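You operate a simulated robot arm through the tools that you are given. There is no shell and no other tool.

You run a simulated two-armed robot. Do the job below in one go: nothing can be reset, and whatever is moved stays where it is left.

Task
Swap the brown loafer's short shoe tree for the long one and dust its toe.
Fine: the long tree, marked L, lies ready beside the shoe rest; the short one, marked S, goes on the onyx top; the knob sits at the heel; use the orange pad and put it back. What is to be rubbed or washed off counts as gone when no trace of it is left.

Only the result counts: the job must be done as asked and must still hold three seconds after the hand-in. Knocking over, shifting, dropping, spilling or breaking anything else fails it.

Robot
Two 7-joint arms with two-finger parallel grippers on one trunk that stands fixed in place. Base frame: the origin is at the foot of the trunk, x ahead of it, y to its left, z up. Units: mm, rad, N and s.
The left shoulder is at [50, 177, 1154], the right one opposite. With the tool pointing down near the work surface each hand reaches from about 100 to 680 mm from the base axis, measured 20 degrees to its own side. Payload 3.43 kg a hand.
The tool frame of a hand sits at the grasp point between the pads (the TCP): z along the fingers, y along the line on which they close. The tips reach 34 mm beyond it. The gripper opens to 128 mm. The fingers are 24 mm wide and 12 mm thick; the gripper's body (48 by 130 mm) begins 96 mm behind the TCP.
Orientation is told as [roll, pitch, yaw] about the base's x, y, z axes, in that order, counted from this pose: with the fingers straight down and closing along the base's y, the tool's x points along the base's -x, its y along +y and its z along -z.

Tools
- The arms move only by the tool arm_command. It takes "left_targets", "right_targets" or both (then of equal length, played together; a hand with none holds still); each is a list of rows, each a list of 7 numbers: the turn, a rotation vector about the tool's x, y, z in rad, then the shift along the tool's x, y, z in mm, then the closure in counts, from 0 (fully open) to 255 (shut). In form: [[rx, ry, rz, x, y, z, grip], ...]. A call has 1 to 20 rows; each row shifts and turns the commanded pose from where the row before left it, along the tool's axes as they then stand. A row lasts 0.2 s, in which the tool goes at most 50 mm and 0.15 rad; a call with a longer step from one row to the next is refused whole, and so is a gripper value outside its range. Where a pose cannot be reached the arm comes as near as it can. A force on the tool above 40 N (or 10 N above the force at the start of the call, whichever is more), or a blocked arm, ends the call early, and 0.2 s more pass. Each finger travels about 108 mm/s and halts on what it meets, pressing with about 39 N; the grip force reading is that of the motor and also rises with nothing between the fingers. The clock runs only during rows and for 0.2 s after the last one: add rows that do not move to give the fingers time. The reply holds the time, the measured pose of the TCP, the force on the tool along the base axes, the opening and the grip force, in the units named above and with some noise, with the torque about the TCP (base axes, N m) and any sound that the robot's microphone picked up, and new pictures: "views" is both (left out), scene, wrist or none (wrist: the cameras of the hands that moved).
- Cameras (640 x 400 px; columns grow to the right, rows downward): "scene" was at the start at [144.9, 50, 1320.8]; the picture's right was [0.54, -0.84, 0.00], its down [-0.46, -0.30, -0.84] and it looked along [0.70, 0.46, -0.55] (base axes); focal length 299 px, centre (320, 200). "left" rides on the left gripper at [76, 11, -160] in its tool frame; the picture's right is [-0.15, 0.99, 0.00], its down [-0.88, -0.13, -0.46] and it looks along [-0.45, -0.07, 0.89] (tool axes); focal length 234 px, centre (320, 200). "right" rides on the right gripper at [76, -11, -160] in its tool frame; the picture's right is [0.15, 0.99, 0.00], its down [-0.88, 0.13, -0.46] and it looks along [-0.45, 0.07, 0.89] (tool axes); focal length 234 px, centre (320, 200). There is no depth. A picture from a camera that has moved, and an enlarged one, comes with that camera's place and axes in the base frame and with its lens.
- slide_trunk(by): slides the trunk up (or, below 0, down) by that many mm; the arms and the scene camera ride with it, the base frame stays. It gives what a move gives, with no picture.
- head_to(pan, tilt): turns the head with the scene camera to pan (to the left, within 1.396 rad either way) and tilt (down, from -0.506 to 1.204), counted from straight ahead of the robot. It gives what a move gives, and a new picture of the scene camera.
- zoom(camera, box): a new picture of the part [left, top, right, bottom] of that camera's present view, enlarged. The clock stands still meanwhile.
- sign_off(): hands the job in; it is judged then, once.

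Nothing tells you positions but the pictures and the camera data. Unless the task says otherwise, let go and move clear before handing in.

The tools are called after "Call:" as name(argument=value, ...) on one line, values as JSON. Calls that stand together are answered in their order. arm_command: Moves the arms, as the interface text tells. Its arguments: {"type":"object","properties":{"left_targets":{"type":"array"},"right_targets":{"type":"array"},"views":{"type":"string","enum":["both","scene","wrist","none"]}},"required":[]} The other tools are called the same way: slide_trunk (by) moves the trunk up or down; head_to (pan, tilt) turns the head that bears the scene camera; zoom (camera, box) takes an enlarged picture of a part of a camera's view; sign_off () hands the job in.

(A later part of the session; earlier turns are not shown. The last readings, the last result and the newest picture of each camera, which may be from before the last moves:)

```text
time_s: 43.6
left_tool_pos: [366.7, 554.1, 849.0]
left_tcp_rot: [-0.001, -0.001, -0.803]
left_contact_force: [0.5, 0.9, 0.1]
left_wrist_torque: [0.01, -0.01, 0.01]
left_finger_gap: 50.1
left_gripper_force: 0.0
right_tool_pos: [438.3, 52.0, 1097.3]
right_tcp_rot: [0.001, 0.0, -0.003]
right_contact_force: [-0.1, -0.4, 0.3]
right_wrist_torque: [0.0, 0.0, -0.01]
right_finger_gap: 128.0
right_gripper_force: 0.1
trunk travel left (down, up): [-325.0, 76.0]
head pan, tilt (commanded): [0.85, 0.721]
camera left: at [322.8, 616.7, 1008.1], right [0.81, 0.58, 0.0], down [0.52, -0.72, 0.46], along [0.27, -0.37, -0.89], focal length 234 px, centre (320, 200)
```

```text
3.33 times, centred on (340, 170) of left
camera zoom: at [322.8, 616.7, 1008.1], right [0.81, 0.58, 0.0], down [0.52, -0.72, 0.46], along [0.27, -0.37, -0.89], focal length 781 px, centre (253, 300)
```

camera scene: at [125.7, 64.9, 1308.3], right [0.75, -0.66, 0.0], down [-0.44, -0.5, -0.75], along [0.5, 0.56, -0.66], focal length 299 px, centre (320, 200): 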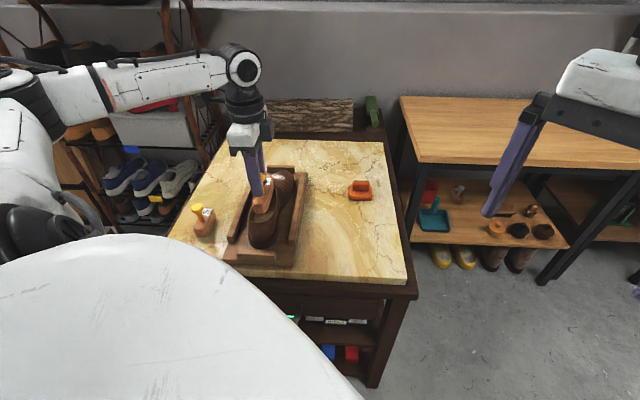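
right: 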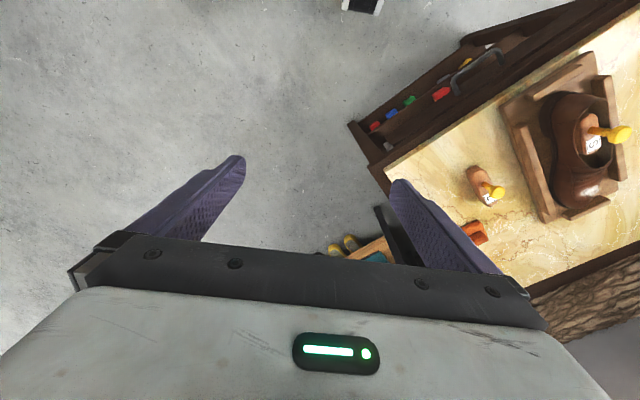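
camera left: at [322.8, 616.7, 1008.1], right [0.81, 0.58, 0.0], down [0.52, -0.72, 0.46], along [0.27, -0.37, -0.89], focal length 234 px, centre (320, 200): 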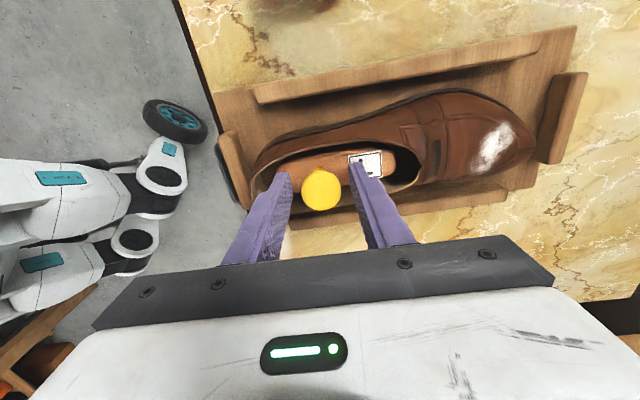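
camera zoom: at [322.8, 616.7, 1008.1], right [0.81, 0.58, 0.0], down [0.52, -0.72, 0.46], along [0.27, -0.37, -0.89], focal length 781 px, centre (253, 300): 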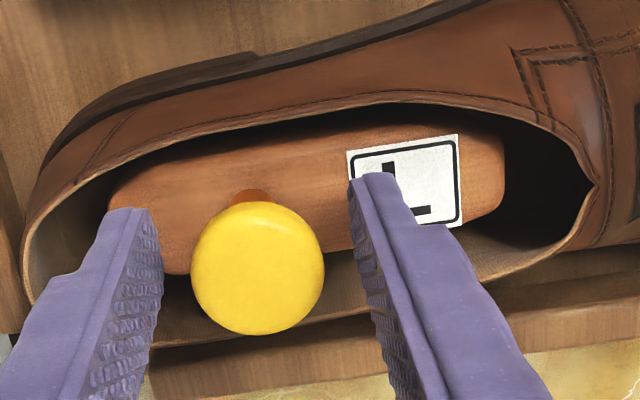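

L has settled in the shoe, leaning slightly left just as S did, with the knob at the heel end. I'll rise straight clear and look.

Call:
arm_command(left_targets=[[0, 0, 0, 0, 0, -5, 145], [0, 0, 0, 0, 0, -10, 135], [0, 0, 0, 0, 0, -20, 128], [0, 0, 0, 0, 0, -30, 128], [0, 0, 0, 0, 0, -40, 128], [0, 0, 0, 0, 0, -30, 128], [0, 0, 0, 0, 0, 0, 128]], views="both")

Call:
zoom(camera="left", box=[220, 60, 460, 260])

Call:
zoom(camera="scene", box=[210, 120, 400, 280])

Call:
zoom(camera="scene", box=[235, 160, 315, 250])

```text
time_s: 45.2
left_tool_pos: [366.7, 555.3, 984.3]
left_tcp_rot: [-0.001, 0.001, -0.804]
left_contact_force: [0.4, -0.3, 0.1]
left_wrist_torque: [0.0, -0.02, 0.0]
left_finger_gap: 63.5
left_gripper_force: 0.1
right_tool_pos: [437.4, 51.0, 1097.9]
right_tcp_rot: [-0.001, 0.001, 0.0]
right_contact_force: [-0.1, -0.6, 0.3]
right_wrist_torque: [-0.05, 0.01, 0.02]
right_finger_gap: 128.1
right_gripper_force: 0.0
trunk travel left (down, up): [-325.0, 76.0]
head pan, tilt (commanded): [0.85, 0.721]
camera scene: at [125.6, 64.7, 1308.3], right [0.75, -0.66, 0.0], down [-0.44, -0.5, -0.75], along [0.5, 0.56, -0.66], focal length 299 px, centre (320, 200)
camera left: at [323.1, 617.1, 1144.0], right [0.81, 0.58, 0.0], down [0.52, -0.72, 0.46], along [0.27, -0.37, -0.89], focal length 234 px, centre (320, 200)
```

scene: 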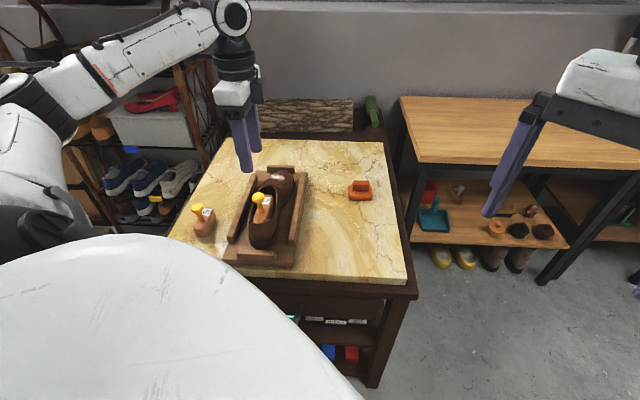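
left: 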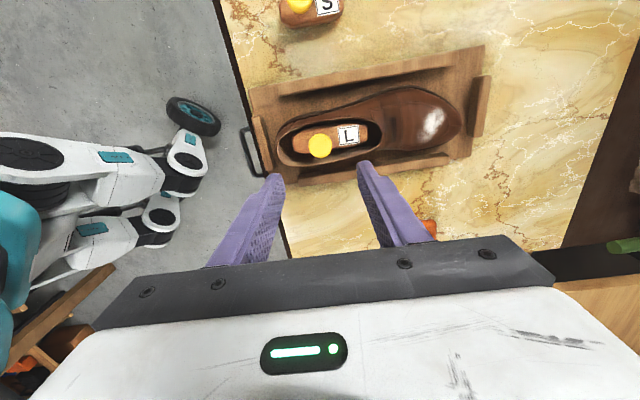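

```text
2.00 times, centred on (340, 160) of left
camera zoom: at [323.1, 617.1, 1144.0], right [0.81, 0.58, 0.0], down [0.52, -0.72, 0.46], along [0.27, -0.37, -0.89], focal length 468 px, centre (280, 280)
```

zoom: 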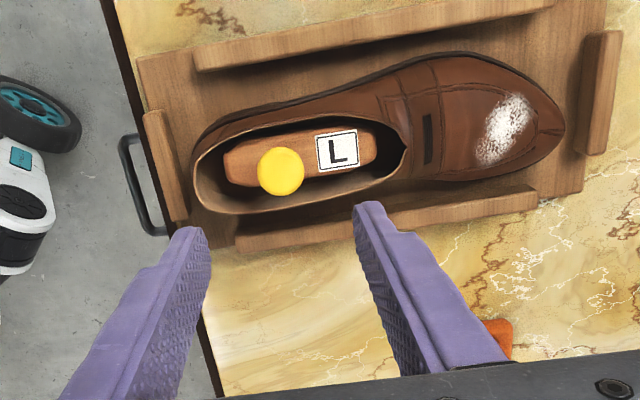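

```text
2.50 times, centred on (305, 200) of scene
camera zoom: at [125.6, 64.7, 1308.3], right [0.75, -0.66, 0.0], down [-0.44, -0.5, -0.75], along [0.5, 0.56, -0.66], focal length 746 px, centre (358, 200)
```

zoom: 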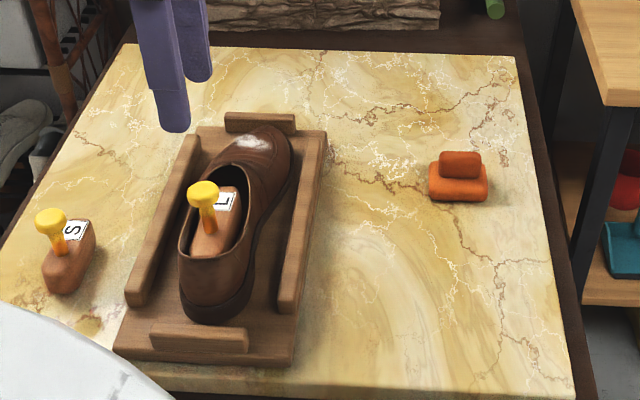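

```text
4.44 times, centred on (275, 205) of scene
camera zoom: at [125.6, 64.7, 1308.3], right [0.75, -0.66, 0.0], down [-0.44, -0.5, -0.75], along [0.5, 0.56, -0.66], focal length 1327 px, centre (520, 178)
```

zoom: 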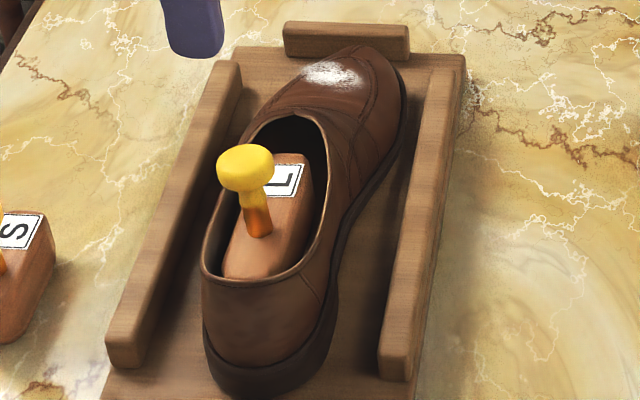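

L is in the shoe with its knob at the heel, the shoe is in its place, and S is on the stone. Next is the orange pad, so I'll move towards it for a better look and to test the reach.

Call:
arm_command(left_targets=[[0, 0, 0, -20, 8, 0, 128], [0, 0, 0, -34, 14, 0, 128], [0, 0, 0, -34, 14, 0, 128], [0, 0, 0, -34, 14, 0, 128], [0, 0, 0, -34, 14, 0, 128], [0, 0, 0, -25, 10, 10, 128], [0, 0, 0, -14.6, 6, 20, 128], [0, 0, 0, 0, 0, 14, 128], [0, 0, 0, 0, 0, 0, 128]], views="both")

Call:
zoom(camera="left", box=[320, 60, 560, 260])

Call:
zoom(camera="scene", box=[330, 160, 400, 220])

```text
time_s: 47.2
left_tool_pos: [560.9, 470.1, 939.6]
left_tcp_rot: [0.0, 0.0, -0.805]
left_contact_force: [0.2, -0.1, 0.0]
left_wrist_torque: [0.0, -0.02, 0.01]
left_finger_gap: 63.7
left_gripper_force: 0.0
right_tool_pos: [438.0, 52.3, 1097.3]
right_tcp_rot: [0.001, -0.001, -0.003]
right_contact_force: [0.4, -0.1, -0.1]
right_wrist_torque: [0.0, 0.04, -0.04]
right_finger_gap: 128.0
right_gripper_force: 0.0
trunk travel left (down, up): [-325.0, 76.0]
head pan, tilt (commanded): [0.85, 0.721]
camera scene: at [125.6, 64.7, 1308.3], right [0.75, -0.66, 0.0], down [-0.44, -0.5, -0.75], along [0.5, 0.56, -0.66], focal length 299 px, centre (320, 200)
camera left: at [516.9, 532.3, 1098.6], right [0.81, 0.58, 0.0], down [0.52, -0.72, 0.46], along [0.27, -0.37, -0.89], focal length 234 px, centre (320, 200)
```

scene: 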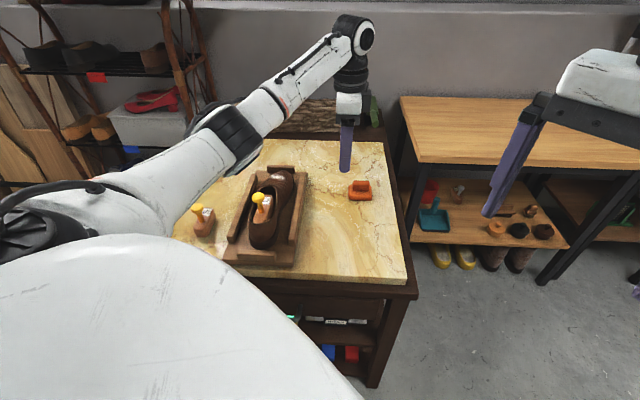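
left: 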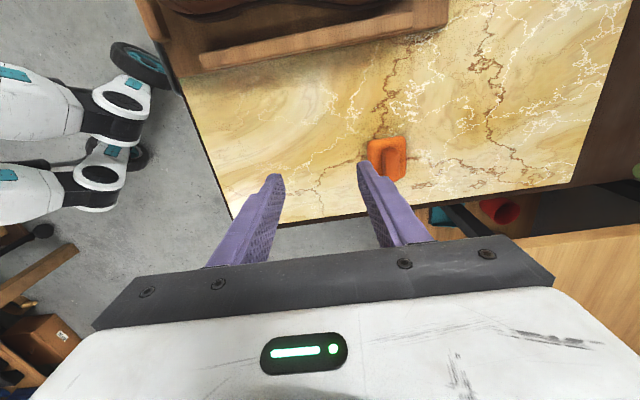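

```text
2.00 times, centred on (440, 160) of left
camera zoom: at [516.9, 532.3, 1098.6], right [0.81, 0.58, 0.0], down [0.52, -0.72, 0.46], along [0.27, -0.37, -0.89], focal length 468 px, centre (80, 280)
```

zoom: 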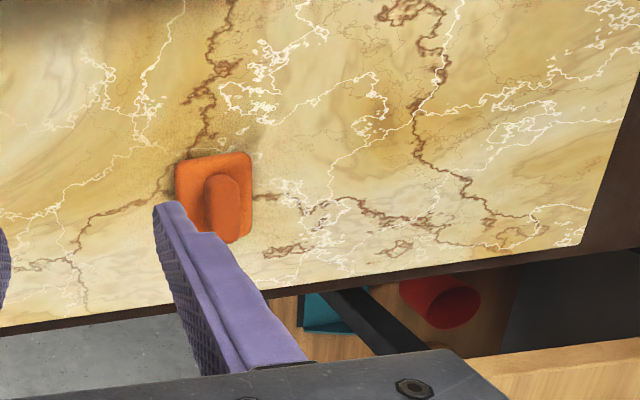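

```text
6.67 times, centred on (365, 190) of scene
camera zoom: at [125.6, 64.7, 1308.3], right [0.75, -0.66, 0.0], down [-0.44, -0.5, -0.75], along [0.5, 0.56, -0.66], focal length 1990 px, centre (20, 267)
```

zoom: 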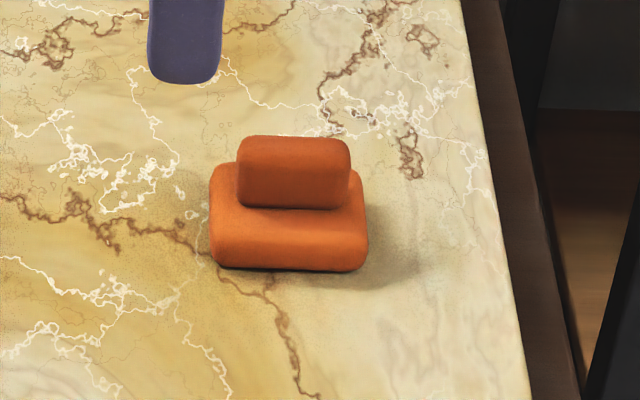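

The pad's ridge runs across the hand's closing direction, at about [675, 503], top near z = 760. I'll try reaching straight above it at a safe height.

Call:
arm_command(left_targets=[[0, 0, 0, -9, 17, 0, 128], [0, 0, 0, -9, 17.5, 0, 128], [0, 0, 0, -9, 17.5, 0, 128], [0, 0, 0, -9, 17.5, 0, 128], [0, 0, 0, -9, 17.5, 0, 128], [0, 0, 0, -9.5, 17.3, 0, 128], [0, 0, 0, 0, 0, 0, 128]], views="both")

```text
time_s: 48.8
left_tool_pos: [609.0, 485.5, 939.9]
left_tcp_rot: [0.0, -0.001, -0.803]
left_contact_force: [0.0, -0.8, -0.7]
left_wrist_torque: [0.01, 0.02, 0.02]
left_finger_gap: 63.7
left_gripper_force: 0.0
left hand out of reach, approached as far as the arm can: row 3, 4, 5, 6
right_tool_pos: [437.7, 52.4, 1097.9]
right_tcp_rot: [-0.001, 0.0, -0.002]
right_contact_force: [-0.5, 0.3, -0.2]
right_wrist_torque: [-0.04, 0.01, 0.0]
right_finger_gap: 127.9
right_gripper_force: 0.1
trunk travel left (down, up): [-325.0, 76.0]
head pan, tilt (commanded): [0.85, 0.721]
camera scene: at [125.6, 64.8, 1308.3], right [0.75, -0.66, 0.0], down [-0.44, -0.5, -0.75], along [0.5, 0.56, -0.66], focal length 299 px, centre (320, 200)
camera left: at [565.2, 547.2, 1100.4], right [0.81, 0.58, 0.0], down [0.52, -0.72, 0.46], along [0.27, -0.37, -0.89], focal length 234 px, centre (320, 200)
```

scene: 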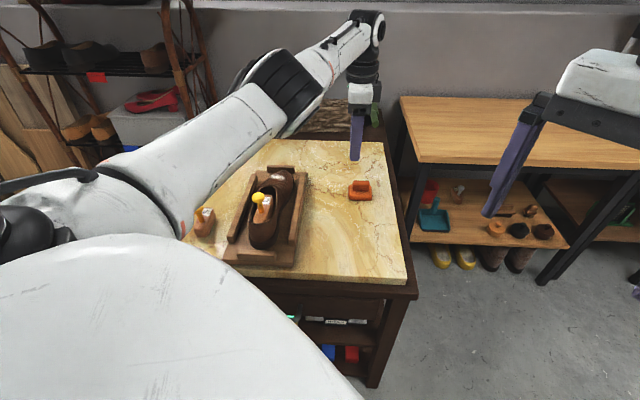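
left: 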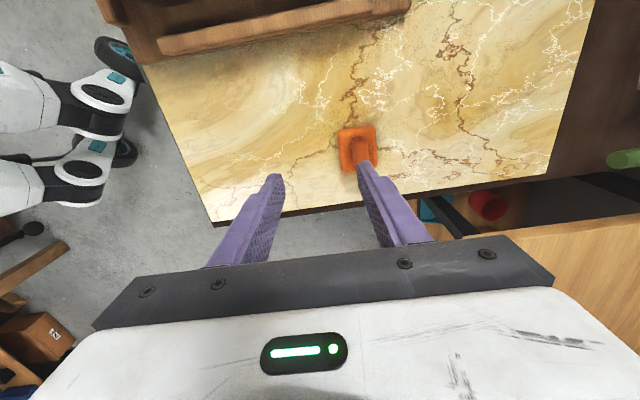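

Straight down, the arm reaches about 638 mm from the shoulder and the pad is about 705 mm away. I'll need to lower the trunk and tilt the hand outward, gripping the ridge by its ends. First I'll pull back and up, then turn the hand.

Call:
arm_command(left_targets=[[0, 0, 0, 5.3, -17.3, -10, 100], [0, 0, 0, 5.3, -17.3, -25, 80], [0, 0, 0, 5.3, -17.3, -30, 60], [0, 0, 0, 5.3, -17.3, -30, 60], [0, 0, 0, 5.3, -17.3, -30, 60], [0, 0, 0, 5.3, -17.3, -30, 60], [0, 0, 0, 5.3, -17.3, -30, 60], [0, 0, 0, 5.3, -17.3, -25, 60], [0, 0, 0, 0, 0, 0, 60]], views="none")

```text
time_s: 50.8
left_tool_pos: [478.0, 421.6, 1150.7]
left_tcp_rot: [0.001, 0.002, -0.803]
left_contact_force: [-0.2, 0.0, -0.1]
left_wrist_torque: [0.0, 0.01, 0.04]
left_finger_gap: 97.7
left_gripper_force: 0.0
right_tool_pos: [437.9, 52.0, 1096.9]
right_tcp_rot: [-0.001, -0.001, -0.002]
right_contact_force: [-0.1, 0.2, 0.0]
right_wrist_torque: [-0.02, -0.03, -0.04]
right_finger_gap: 127.9
right_gripper_force: 0.1
trunk travel left (down, up): [-325.0, 76.0]
head pan, tilt (commanded): [0.85, 0.721]
```

The hand is at [478, 422, 1151]. Now I'll turn it so the fingers close across the shoe's axis, which fits the ridge ends.

Call:
arm_command(left_targets=[[0, 0, -0.1445, 0, 0, 0, 60], [0, 0, -0.1445, 0, 0, 0, 60], [0, 0, -0.1445, 0, 0, 0, 60], [0, 0, -0.1445, 0, 0, 0, 60], [0, 0, -0.1445, 0, 0, 0, 60], [0, 0, -0.1445, 0, 0, 0, 60], [0, 0, -0.1445, 0, 0, 0, 60], [0, 0, -0.1445, 0, 0, 0, 60], [0, 0, -0.1445, 0, 0, 0, 60], [0, 0, -0.1445, 0, 0, 0, 60], [0, 0, -0.144, 0, 0, 0, 60], [0, 0, 0, 0, 0, 0, 60]], views="both")

```text
time_s: 53.4
left_tool_pos: [479.2, 420.0, 1151.3]
left_tcp_rot: [0.001, 0.0, 0.788]
left_contact_force: [0.2, -0.3, -0.8]
left_wrist_torque: [0.0, 0.0, -0.01]
left_finger_gap: 98.0
left_gripper_force: 0.1
right_tool_pos: [438.4, 51.7, 1096.7]
right_tcp_rot: [-0.002, -0.001, -0.002]
right_contact_force: [0.3, 0.4, -0.4]
right_wrist_torque: [-0.02, 0.0, 0.0]
right_finger_gap: 127.8
right_gripper_force: 0.1
trunk travel left (down, up): [-325.0, 76.0]
head pan, tilt (commanded): [0.85, 0.721]
camera scene: at [125.6, 64.8, 1308.3], right [0.75, -0.66, 0.0], down [-0.44, -0.5, -0.75], along [0.5, 0.56, -0.66], focal length 299 px, centre (320, 200)
camera left: at [418.3, 375.3, 1310.9], right [-0.6, 0.8, 0.0], down [0.71, 0.53, 0.46], along [0.37, 0.27, -0.89], focal length 234 px, centre (320, 200)
```

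scene: 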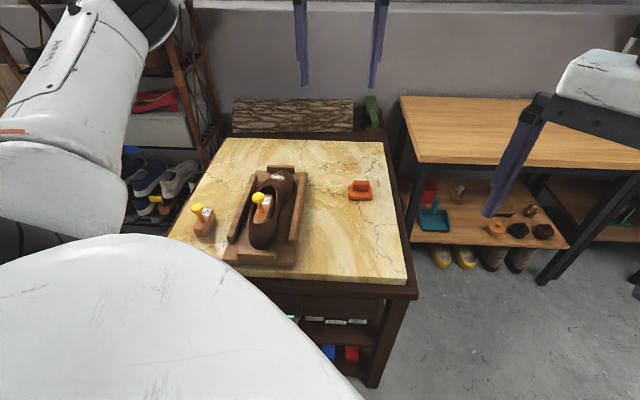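
left: 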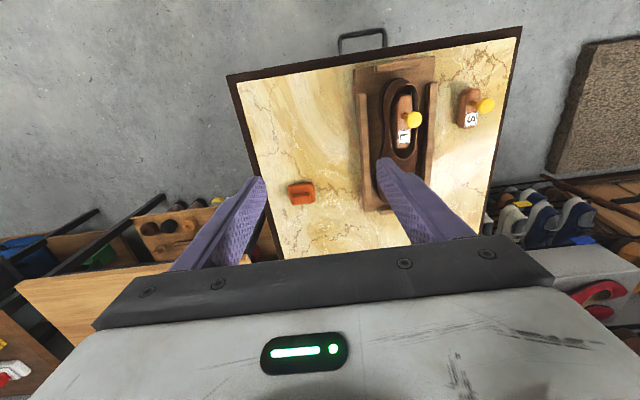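

The hand now faces along the shoe's axis. I'll measure the pad from here and then lower the trunk by 200 mm while the hand is high.

Call:
zoom(camera="left", box=[260, 150, 340, 230])

Call:
slide_trunk(by=-200)

Call:
zoom(camera="scene", box=[0, 0, 640, 400])

Call:
zoom(camera="left", box=[0, 0, 640, 400])

```text
5.00 times, centred on (300, 190) of left
camera zoom: at [418.3, 375.3, 1310.9], right [-0.6, 0.8, 0.0], down [0.71, 0.53, 0.46], along [0.37, 0.27, -0.89], focal length 1171 px, centre (420, 250)
```

zoom: 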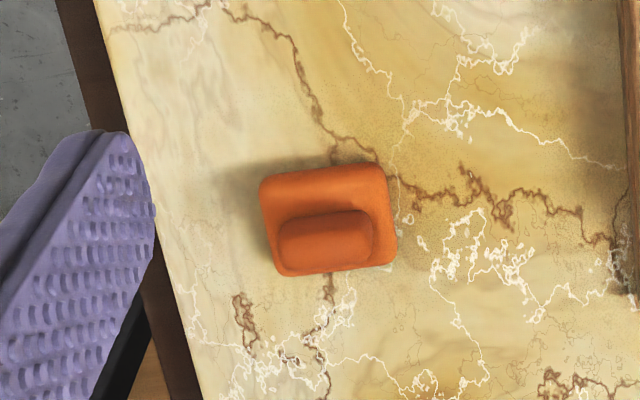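

```text
time_s: 55.5
left_tool_pos: [480.0, 422.3, 950.8]
left_tcp_rot: [-0.001, -0.001, 0.785]
left_contact_force: [0.0, 0.1, -1.0]
left_wrist_torque: [0.01, 0.0, 0.04]
left_finger_gap: 98.0
left_gripper_force: 0.0
right_tool_pos: [437.9, 50.8, 898.9]
right_tcp_rot: [0.0, 0.0, -0.002]
right_contact_force: [-0.2, -0.5, 0.0]
right_wrist_torque: [0.02, 0.03, 0.0]
right_finger_gap: 128.2
right_gripper_force: 0.1
trunk travel left (down, up): [-125.0, 276.0]
head pan, tilt (commanded): [0.85, 0.721]
```

```text
1.00 times, centred on (320, 200) of scene (not enlarged: the box is as wide or as high as the picture)
camera zoom: at [125.5, 64.7, 1108.4], right [0.75, -0.66, 0.0], down [-0.44, -0.5, -0.75], along [0.5, 0.56, -0.66], focal length 299 px, centre (320, 200)
```

zoom: 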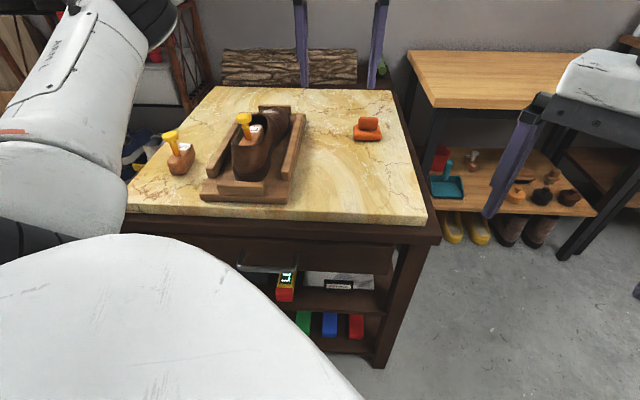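

```text
1.00 times, centred on (320, 200) of left (not enlarged: the box is as wide or as high as the picture)
camera zoom: at [418.1, 375.4, 1111.0], right [-0.6, 0.8, 0.0], down [0.71, 0.53, 0.46], along [0.37, 0.27, -0.89], focal length 234 px, centre (320, 200)
```

zoom: 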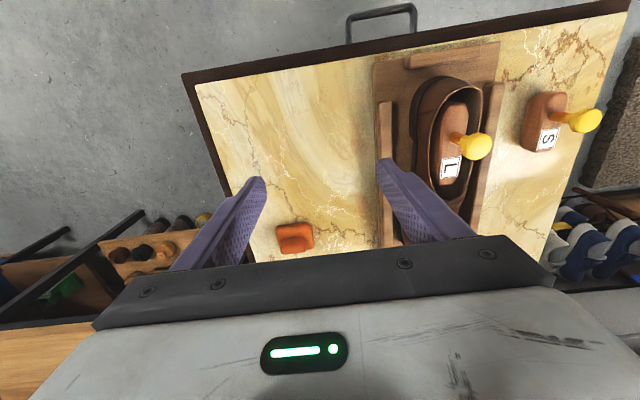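

The trunk is down 200 mm and everything is clear. I'll use the two heights to pin down the pad and the toe.

Call:
zoom(camera="left", box=[260, 200, 340, 270])

Call:
zoom(camera="scene", box=[335, 100, 405, 160])

Call:
zoom(camera="scene", box=[190, 90, 320, 210])

```text
5.71 times, centred on (300, 235) of left
camera zoom: at [418.1, 375.4, 1111.0], right [-0.6, 0.8, 0.0], down [0.71, 0.53, 0.46], along [0.37, 0.27, -0.89], focal length 1338 px, centre (434, 0)
```

zoom: 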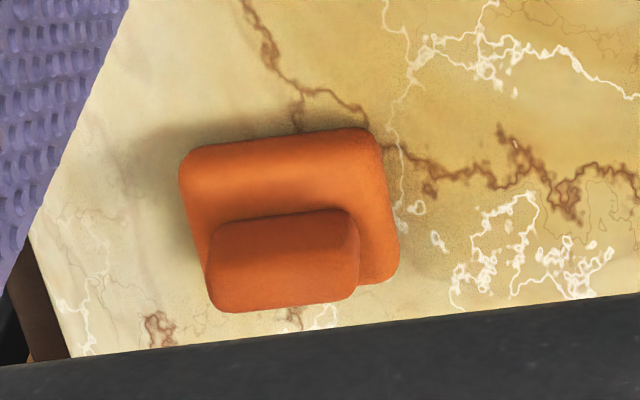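

```text
6.67 times, centred on (370, 130) of scene
camera zoom: at [125.5, 64.7, 1108.4], right [0.75, -0.66, 0.0], down [-0.44, -0.5, -0.75], along [0.5, 0.56, -0.66], focal length 1990 px, centre (-13, 667)
```

zoom: 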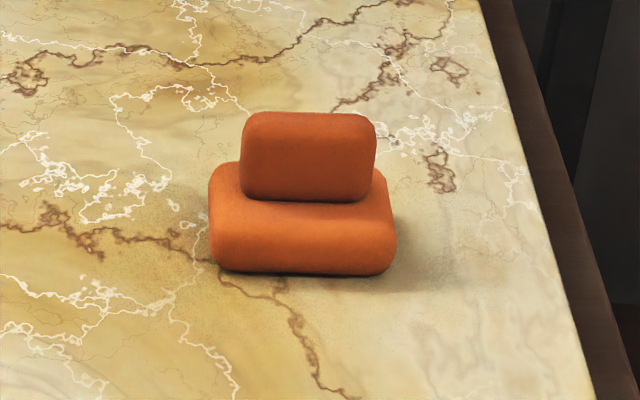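

```text
3.33 times, centred on (255, 150) of scene
camera zoom: at [125.5, 64.7, 1108.4], right [0.75, -0.66, 0.0], down [-0.44, -0.5, -0.75], along [0.5, 0.56, -0.66], focal length 995 px, centre (537, 367)
```

zoom: 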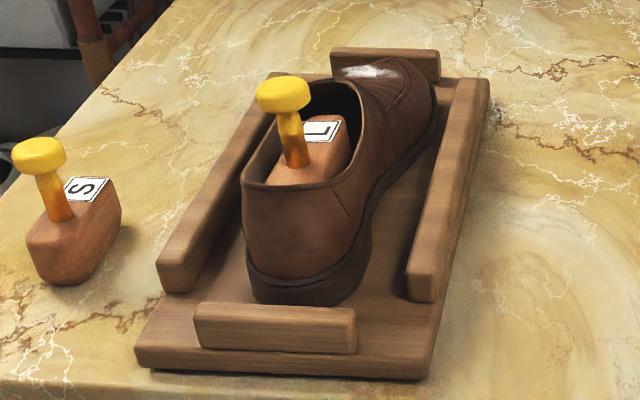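

From two heights, the pad's ridge centre comes out at u ≈ 840, v ≈ −123 in table axes, i.e. about [681, 507], with its top near z = 760. I'll tilt the hand outward by 0.56 rad and hover short of the pad.

Call:
arm_command(left_targets=[[0, -0.14, 0, 0, 0, 0, 60], [0, -0.14, 0, 0, 0, 0, 60], [0, -0.14, 0, 0, 0, 0, 60], [0, -0.14, 0, 0, 0, 0, 60], [0, 0, 0, -12, -9, 20, 96], [0, 0, 0, -18.4, -13.7, 29.4, 96], [0, 0, 0, -18.4, -13.7, 29.4, 96], [0, 0, 0, -18.4, -13.7, 29.4, 96], [0, 0, 0, -18.4, -13.7, 29.4, 96], [0, 0, 0, 0, 0, 0, 96]], views="both")

```text
time_s: 57.8
left_tool_pos: [628.6, 480.7, 881.1]
left_tcp_rot: [0.001, -0.56, 0.787]
left_contact_force: [-0.3, 0.6, 0.2]
left_wrist_torque: [-0.01, -0.01, 0.02]
left_finger_gap: 79.8
left_gripper_force: 0.1
right_tool_pos: [437.2, 51.9, 897.1]
right_tcp_rot: [-0.001, 0.001, -0.002]
right_contact_force: [1.1, 0.1, 0.4]
right_wrist_torque: [-0.01, 0.0, 0.04]
right_finger_gap: 128.1
right_gripper_force: 0.2
trunk travel left (down, up): [-125.0, 276.0]
head pan, tilt (commanded): [0.85, 0.721]
camera scene: at [125.8, 64.7, 1108.3], right [0.75, -0.66, 0.0], down [-0.44, -0.5, -0.75], along [0.5, 0.56, -0.66], focal length 299 px, centre (320, 200)
camera left: at [515.1, 383.0, 976.2], right [-0.61, 0.79, 0.08], down [0.45, 0.26, 0.85], along [0.65, 0.56, -0.51], focal length 234 px, centre (320, 200)
```

scene: 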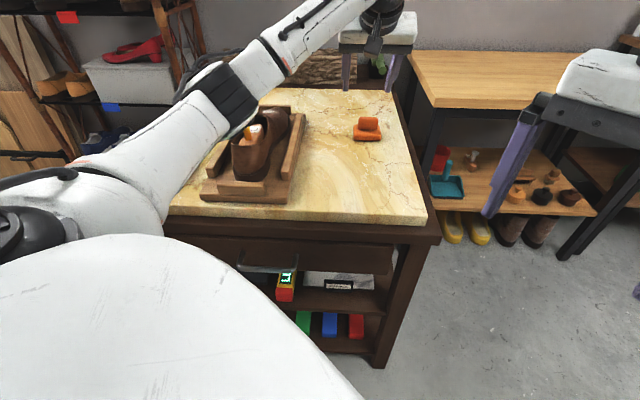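
left: 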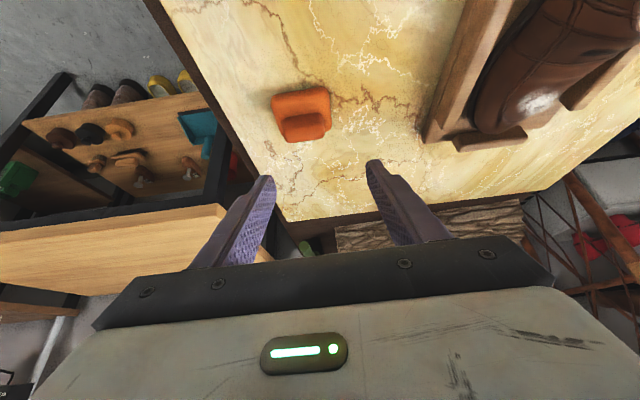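

The tilted hand now looks straight at the pad. I'll enlarge to measure the ridge relative to the fingers.

Call:
zoom(camera="left", box=[220, 60, 440, 220])

Call:
zoom(camera="left", box=[260, 75, 345, 155])

Call:
zoom(camera="scene", box=[300, 20, 440, 160])

```text
2.50 times, centred on (330, 140) of left
camera zoom: at [515.1, 383.0, 976.2], right [-0.61, 0.79, 0.08], down [0.45, 0.26, 0.85], along [0.65, 0.56, -0.51], focal length 585 px, centre (295, 350)
```

zoom: 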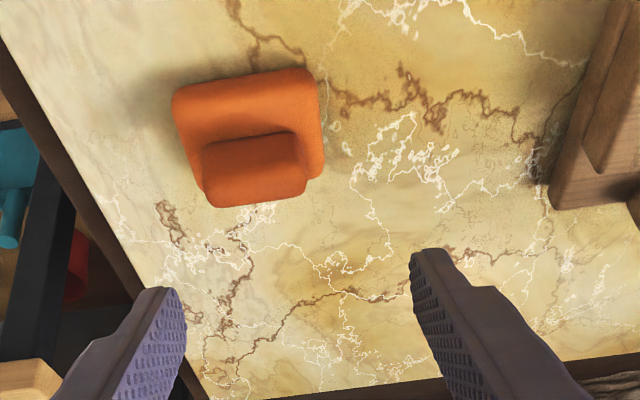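

```text
5.00 times, centred on (302, 115) of left
camera zoom: at [515.1, 383.0, 976.2], right [-0.61, 0.79, 0.08], down [0.45, 0.26, 0.85], along [0.65, 0.56, -0.51], focal length 1171 px, centre (408, 625)
```

zoom: 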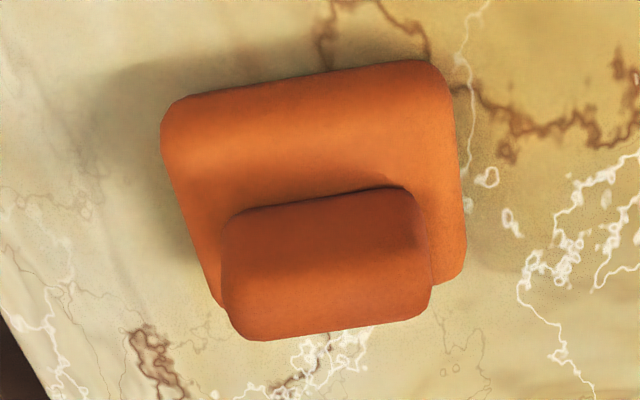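

```text
2.86 times, centred on (370, 90) of scene
camera zoom: at [125.8, 64.7, 1108.3], right [0.75, -0.66, 0.0], down [-0.44, -0.5, -0.75], along [0.5, 0.56, -0.66], focal length 853 px, centre (177, 514)
```

zoom: 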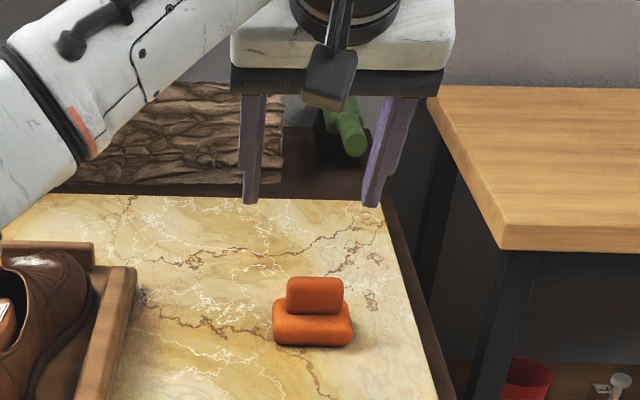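

The ridge is about 52 mm long and 20 mm thick, centred at u ≈ 840, v ≈ −123, with its top near z = 758. I'll come in to about 40 mm above grip height and check again.

Call:
arm_command(left_targets=[[0, 0, 0, 1.2, -5.7, 27.2, 96], [0, 0, 0, 1.2, -5.7, 27.2, 96], [0, 0, 0, 1.3, -5.8, 27.1, 96], [0, 0, 0, 0, 0, 0, 96]], views="both")

Call:
zoom(camera="left", box=[220, 60, 440, 220])

Call:
zoom(camera="scene", box=[310, 50, 430, 160])

```text
time_s: 58.8
left_tool_pos: [667.2, 497.7, 809.0]
left_tcp_rot: [0.001, -0.562, 0.784]
left_contact_force: [-0.5, -0.1, 0.9]
left_wrist_torque: [-0.01, -0.02, 0.01]
left_finger_gap: 80.0
left_gripper_force: 0.1
right_tool_pos: [437.6, 52.0, 897.2]
right_tcp_rot: [0.0, 0.0, -0.001]
right_contact_force: [0.0, 0.0, -0.1]
right_wrist_torque: [-0.02, -0.01, -0.02]
right_finger_gap: 127.9
right_gripper_force: 0.0
trunk travel left (down, up): [-125.0, 276.0]
head pan, tilt (commanded): [0.85, 0.721]
camera scene: at [125.7, 64.8, 1108.3], right [0.75, -0.66, 0.0], down [-0.44, -0.5, -0.75], along [0.5, 0.56, -0.66], focal length 299 px, centre (320, 200)
camera left: at [554.9, 399.6, 903.2], right [-0.61, 0.79, 0.08], down [0.45, 0.26, 0.85], along [0.65, 0.56, -0.51], focal length 234 px, centre (320, 200)
```

scene: 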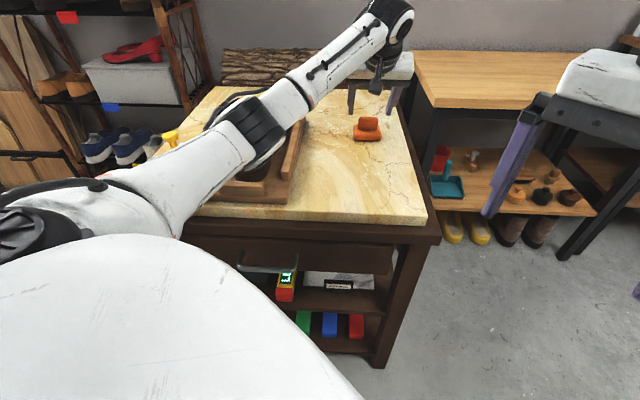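
left: 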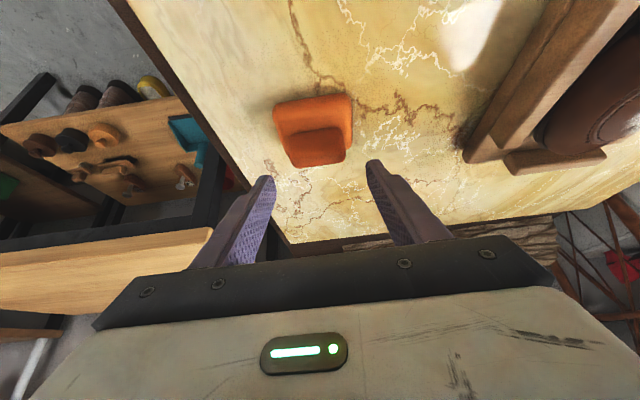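

```text
2.50 times, centred on (330, 140) of left
camera zoom: at [554.9, 399.6, 903.2], right [-0.61, 0.79, 0.08], down [0.45, 0.26, 0.85], along [0.65, 0.56, -0.51], focal length 585 px, centre (295, 350)
```

zoom: 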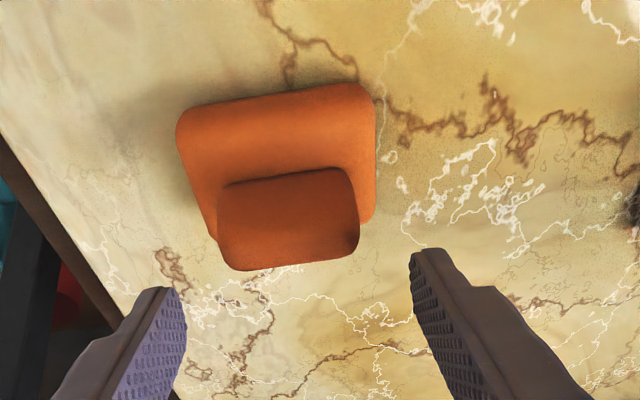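

```text
3.64 times, centred on (370, 105) of scene
camera zoom: at [125.7, 64.8, 1108.3], right [0.75, -0.66, 0.0], down [-0.44, -0.5, -0.75], along [0.5, 0.56, -0.66], focal length 1086 px, centre (138, 546)
```

zoom: 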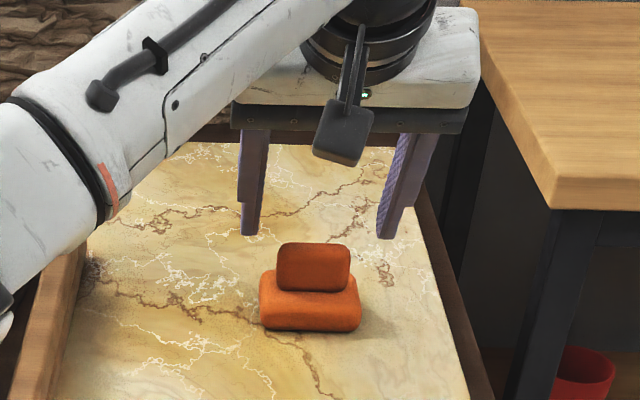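

The ridge is centred between the fingers. I'll lower straight down most of the way and check the clearance to the pad's plate.

Call:
arm_command(left_targets=[[0, 0, 0, 6, 0, 9.5, 96], [0, 0, 0, 6, 0, 9.5, 96], [0, 0, 0, 4, 0, 6.5, 96], [0, 0, 0, 1.6, 0, 2.5, 96], [0, 0, 0, 0, 0, 0, 96]], views="wrist")

Call:
zoom(camera="left", box=[220, 80, 440, 240])

Call:
zoom(camera="scene", box=[330, 80, 410, 150])

```text
time_s: 60.0
left_tool_pos: [668.7, 495.5, 776.4]
left_tcp_rot: [-0.001, -0.561, 0.787]
left_contact_force: [-0.2, 0.6, 0.2]
left_wrist_torque: [-0.03, 0.01, -0.02]
left_finger_gap: 79.8
left_gripper_force: 0.1
right_tool_pos: [437.4, 51.8, 897.0]
right_tcp_rot: [0.0, 0.0, -0.002]
right_contact_force: [-0.7, 0.3, -0.6]
right_wrist_torque: [0.0, 0.04, -0.01]
right_finger_gap: 128.1
right_gripper_force: 0.0
trunk travel left (down, up): [-125.0, 276.0]
head pan, tilt (commanded): [0.85, 0.721]
camera left: at [555.3, 397.7, 871.0], right [-0.61, 0.79, 0.08], down [0.45, 0.26, 0.85], along [0.65, 0.56, -0.51], focal length 234 px, centre (320, 200)
```

left: 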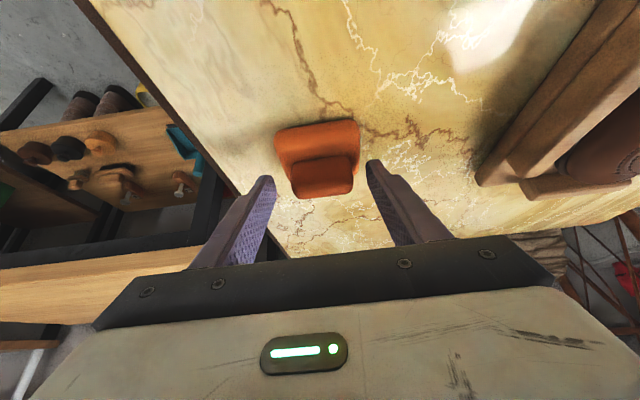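

```text
2.50 times, centred on (330, 160) of left
camera zoom: at [555.3, 397.7, 871.0], right [-0.61, 0.79, 0.08], down [0.45, 0.26, 0.85], along [0.65, 0.56, -0.51], focal length 585 px, centre (295, 300)
```

zoom: 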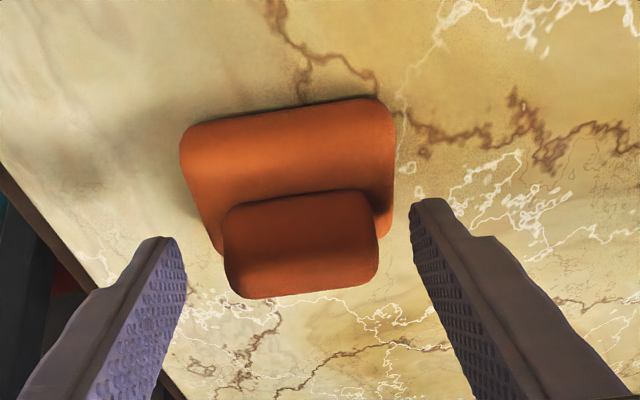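

```text
5.71 times, centred on (370, 115) of scene
camera zoom: at [125.6, 64.8, 1108.3], right [0.75, -0.66, 0.0], down [-0.44, -0.5, -0.75], along [0.5, 0.56, -0.66], focal length 1706 px, centre (34, 686)
```

zoom: 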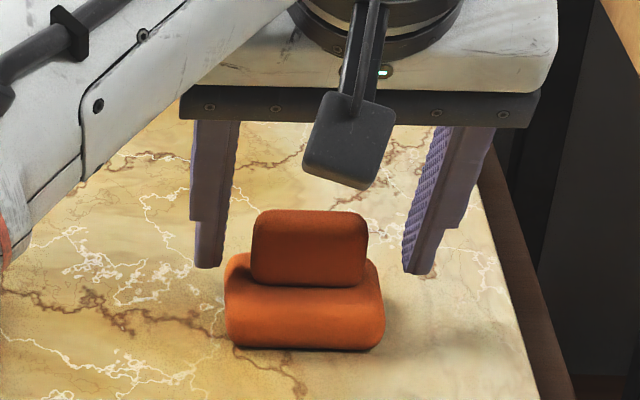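

The fingertips sit just above the plate lip on either side of the ridge. I'll drop 2 mm more and close gently on the ridge ends.

Call:
arm_command(left_targets=[[0, 0, 0, 1, 0, 1.7, 96], [0, 0, 0, 0, 0, 0, 115], [0, 0, 0, 0, 0, 0, 130], [0, 0, 0, 0, 0, 0, 145], [0, 0, 0, 0, 0, 0, 160], [0, 0, 0, 0, 0, 0, 200], [0, 0, 0, 0, 0, 0, 255], [0, 0, 0, 0, 0, 0, 255]], views="wrist")

Call:
zoom(camera="left", box=[220, 80, 440, 240])

Call:
zoom(camera="scene", box=[330, 80, 410, 150])

```text
time_s: 61.8
left_tool_pos: [669.1, 495.1, 774.7]
left_tcp_rot: [-0.001, -0.561, 0.783]
left_contact_force: [-0.3, 0.6, 1.3]
left_wrist_torque: [-0.01, -0.02, 0.02]
left_finger_gap: 68.7
left_gripper_force: 38.9
right_tool_pos: [436.9, 52.4, 897.8]
right_tcp_rot: [0.001, 0.002, 0.0]
right_contact_force: [-0.4, 0.2, -0.8]
right_wrist_torque: [-0.03, -0.02, -0.01]
right_finger_gap: 127.9
right_gripper_force: 0.1
trunk travel left (down, up): [-125.0, 276.0]
head pan, tilt (commanded): [0.85, 0.721]
camera left: at [555.4, 397.6, 870.0], right [-0.61, 0.79, 0.08], down [0.45, 0.26, 0.85], along [0.65, 0.56, -0.51], focal length 234 px, centre (320, 200)
```

left: 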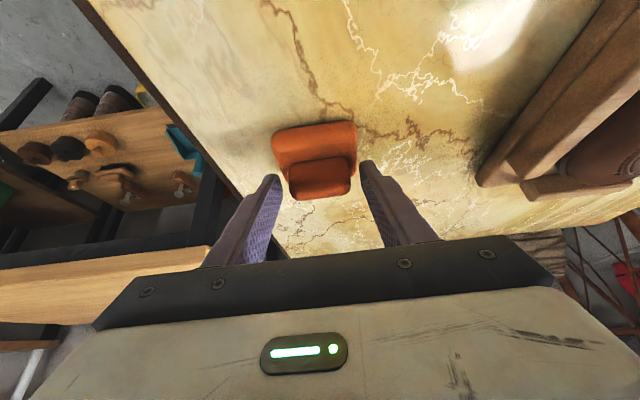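

```text
2.50 times, centred on (330, 160) of left
camera zoom: at [555.4, 397.6, 870.0], right [-0.61, 0.79, 0.08], down [0.45, 0.26, 0.85], along [0.65, 0.56, -0.51], focal length 585 px, centre (295, 300)
```

zoom: 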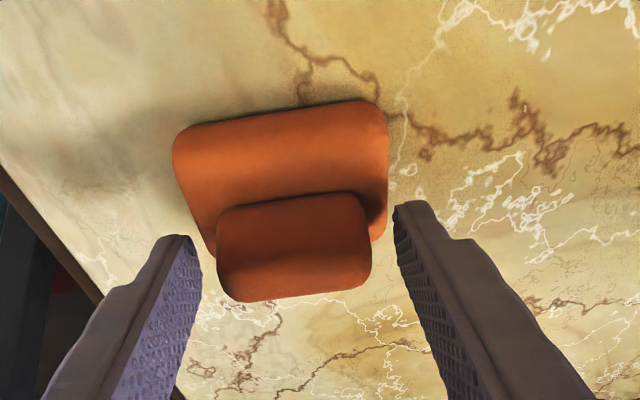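

```text
5.71 times, centred on (370, 115) of scene
camera zoom: at [125.5, 64.7, 1108.3], right [0.75, -0.66, 0.0], down [-0.44, -0.5, -0.75], along [0.5, 0.56, -0.66], focal length 1706 px, centre (34, 686)
```

zoom: 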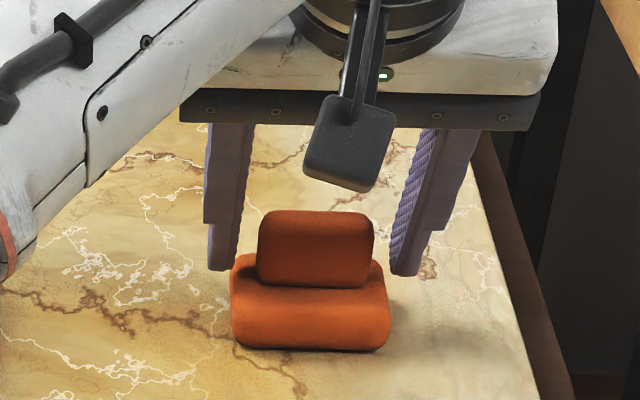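

The fingers met the plate's sides (68.7 mm) rather than the ridge, so the plate is thicker than I judged. I'll open, rise about 7 mm and close again on the ridge.

Call:
arm_command(left_targets=[[0, 0, 0, 0, 0, 0, 125], [0, 0, 0, 0, 0, 0, 105], [0, 0, 0, 0, 0, 0, 96], [0, 0, 0, -2, 0, -3.2, 96], [0, 0, 0, -1.9, 0, -3, 96], [0, 0, 0, 0, 0, 0, 115], [0, 0, 0, 0, 0, 0, 125], [0, 0, 0, 0, 0, 0, 135], [0, 0, 0, 0, 0, 0, 145], [0, 0, 0, 0, 0, 0, 155], [0, 0, 0, 0, 0, 0, 180], [0, 0, 0, 0, 0, 0, 255], [0, 0, 0, 0, 0, 0, 255]], views="wrist")

Call:
zoom(camera="left", box=[220, 80, 440, 240])

Call:
zoom(camera="scene", box=[330, 80, 410, 150])

```text
time_s: 64.5
left_tool_pos: [668.3, 496.3, 781.4]
left_tcp_rot: [0.0, -0.56, 0.786]
left_contact_force: [0.1, 0.4, 0.3]
left_wrist_torque: [-0.01, 0.03, -0.02]
left_finger_gap: 48.6
left_gripper_force: 39.2
right_tool_pos: [437.4, 51.7, 899.1]
right_tcp_rot: [0.001, -0.001, -0.001]
right_contact_force: [0.0, 0.1, -0.3]
right_wrist_torque: [0.05, 0.01, -0.03]
right_finger_gap: 127.9
right_gripper_force: 0.1
trunk travel left (down, up): [-125.0, 276.0]
head pan, tilt (commanded): [0.85, 0.721]
camera left: at [555.2, 397.7, 877.0], right [-0.61, 0.79, 0.08], down [0.45, 0.26, 0.85], along [0.65, 0.56, -0.51], focal length 234 px, centre (320, 200)
```

left: 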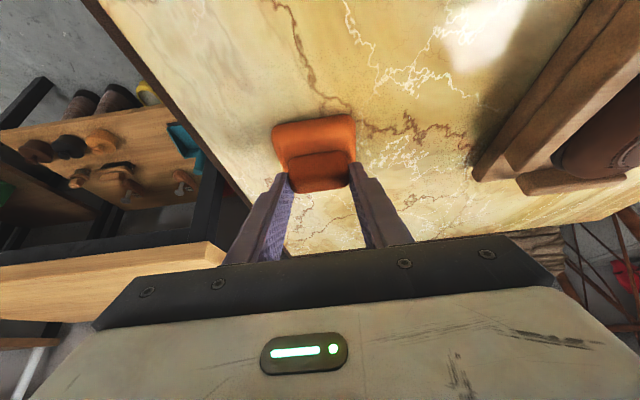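

```text
2.50 times, centred on (330, 160) of left
camera zoom: at [555.2, 397.7, 877.0], right [-0.61, 0.79, 0.08], down [0.45, 0.26, 0.85], along [0.65, 0.56, -0.51], focal length 585 px, centre (295, 300)
```

zoom: 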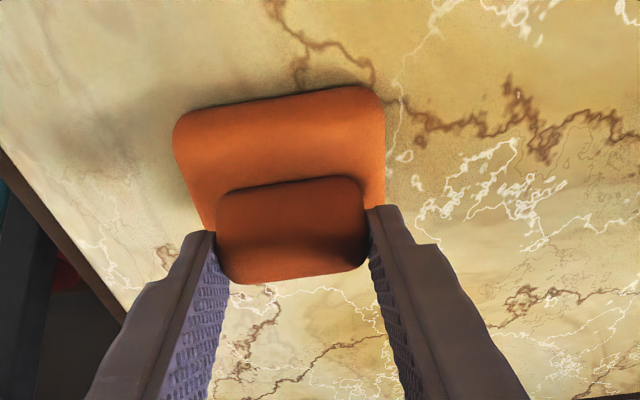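

```text
5.71 times, centred on (370, 115) of scene
camera zoom: at [125.6, 64.7, 1108.3], right [0.75, -0.66, 0.0], down [-0.44, -0.5, -0.75], along [0.5, 0.56, -0.66], focal length 1706 px, centre (34, 686)
```

zoom: 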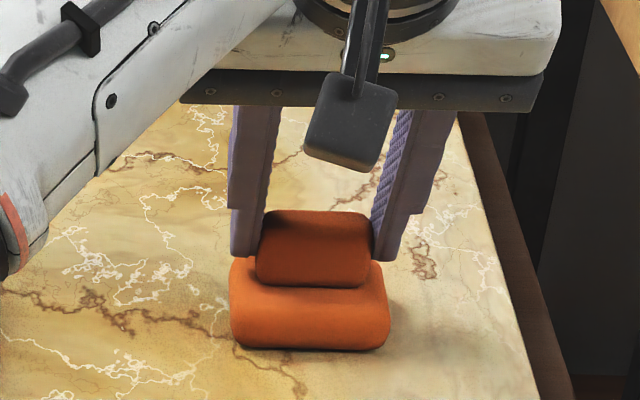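

The ridge is now firmly held at 48.6 mm. I'll lift the pad straight up and check that it comes along level.

Call:
arm_command(left_targets=[[0, 0, 0, -2.1, 0, -3.4, 255], [0, 0, 0, -4.2, 0, -6.8, 255], [0, 0, 0, -10.6, 0, -17, 255], [0, 0, 0, -15.9, 0, -25.4, 255], [0, 0, 0, -15.9, 0, -25.4, 255], [0, 0, 0, -15.9, 0, -25.4, 255], [0, 0, 0, -15.1, 0, -24.1, 255], [0, 0, 0, 0, 0, 0, 255]], views="both")

Call:
zoom(camera="left", box=[220, 80, 440, 240])

Call:
zoom(camera="scene", box=[310, 0, 430, 150])

```text
time_s: 66.3
left_tool_pos: [668.4, 494.7, 933.0]
left_tcp_rot: [0.001, -0.56, 0.785]
left_contact_force: [0.3, -0.6, -0.2]
left_wrist_torque: [-0.01, 0.02, -0.02]
left_finger_gap: 48.4
left_gripper_force: 39.4
right_tool_pos: [437.6, 51.1, 897.6]
right_tcp_rot: [-0.001, -0.001, -0.002]
right_contact_force: [0.7, 0.1, 0.0]
right_wrist_torque: [0.0, 0.0, -0.03]
right_finger_gap: 127.9
right_gripper_force: 0.1
trunk travel left (down, up): [-125.0, 276.0]
head pan, tilt (commanded): [0.85, 0.721]
camera scene: at [125.6, 64.7, 1108.3], right [0.75, -0.66, 0.0], down [-0.44, -0.5, -0.75], along [0.5, 0.56, -0.66], focal length 299 px, centre (320, 200)
camera left: at [555.3, 398.4, 1028.2], right [-0.61, 0.79, 0.08], down [0.45, 0.26, 0.85], along [0.65, 0.56, -0.52], focal length 234 px, centre (320, 200)
```

scene: 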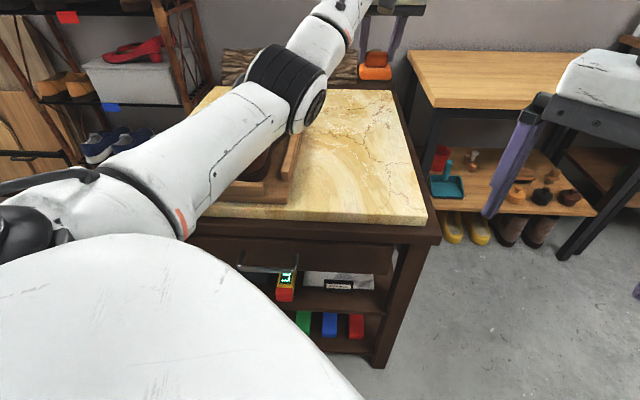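
left: 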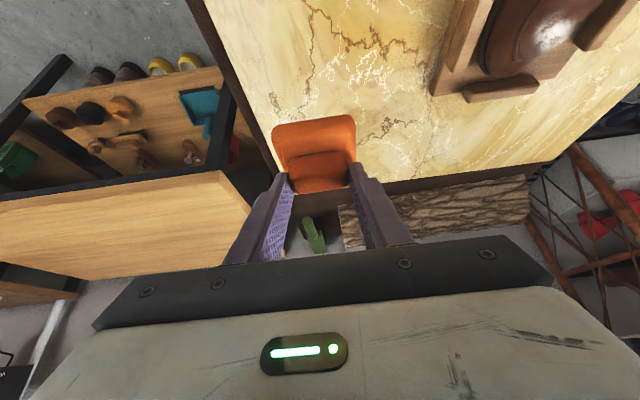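

```text
2.50 times, centred on (330, 160) of left
camera zoom: at [555.3, 398.4, 1028.2], right [-0.61, 0.79, 0.08], down [0.45, 0.26, 0.85], along [0.65, 0.56, -0.52], focal length 585 px, centre (295, 300)
```

zoom: 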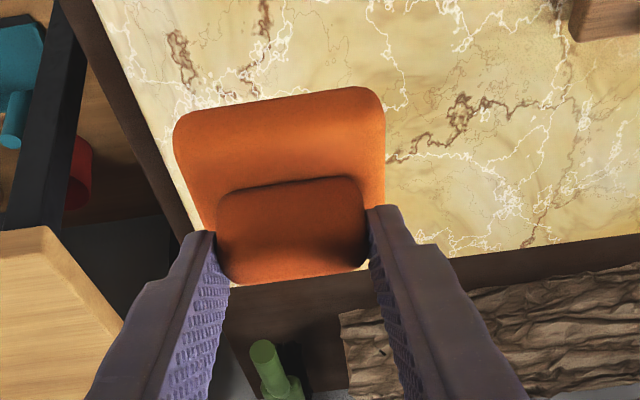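

```text
2.67 times, centred on (370, 75) of scene
camera zoom: at [125.6, 64.7, 1108.3], right [0.75, -0.66, 0.0], down [-0.44, -0.5, -0.75], along [0.5, 0.56, -0.66], focal length 796 px, centre (187, 533)
```

zoom: 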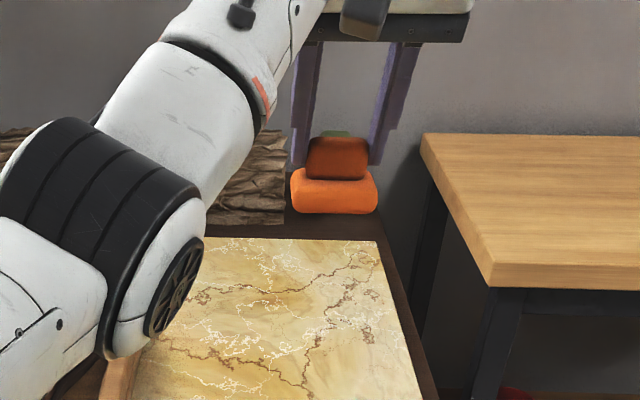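

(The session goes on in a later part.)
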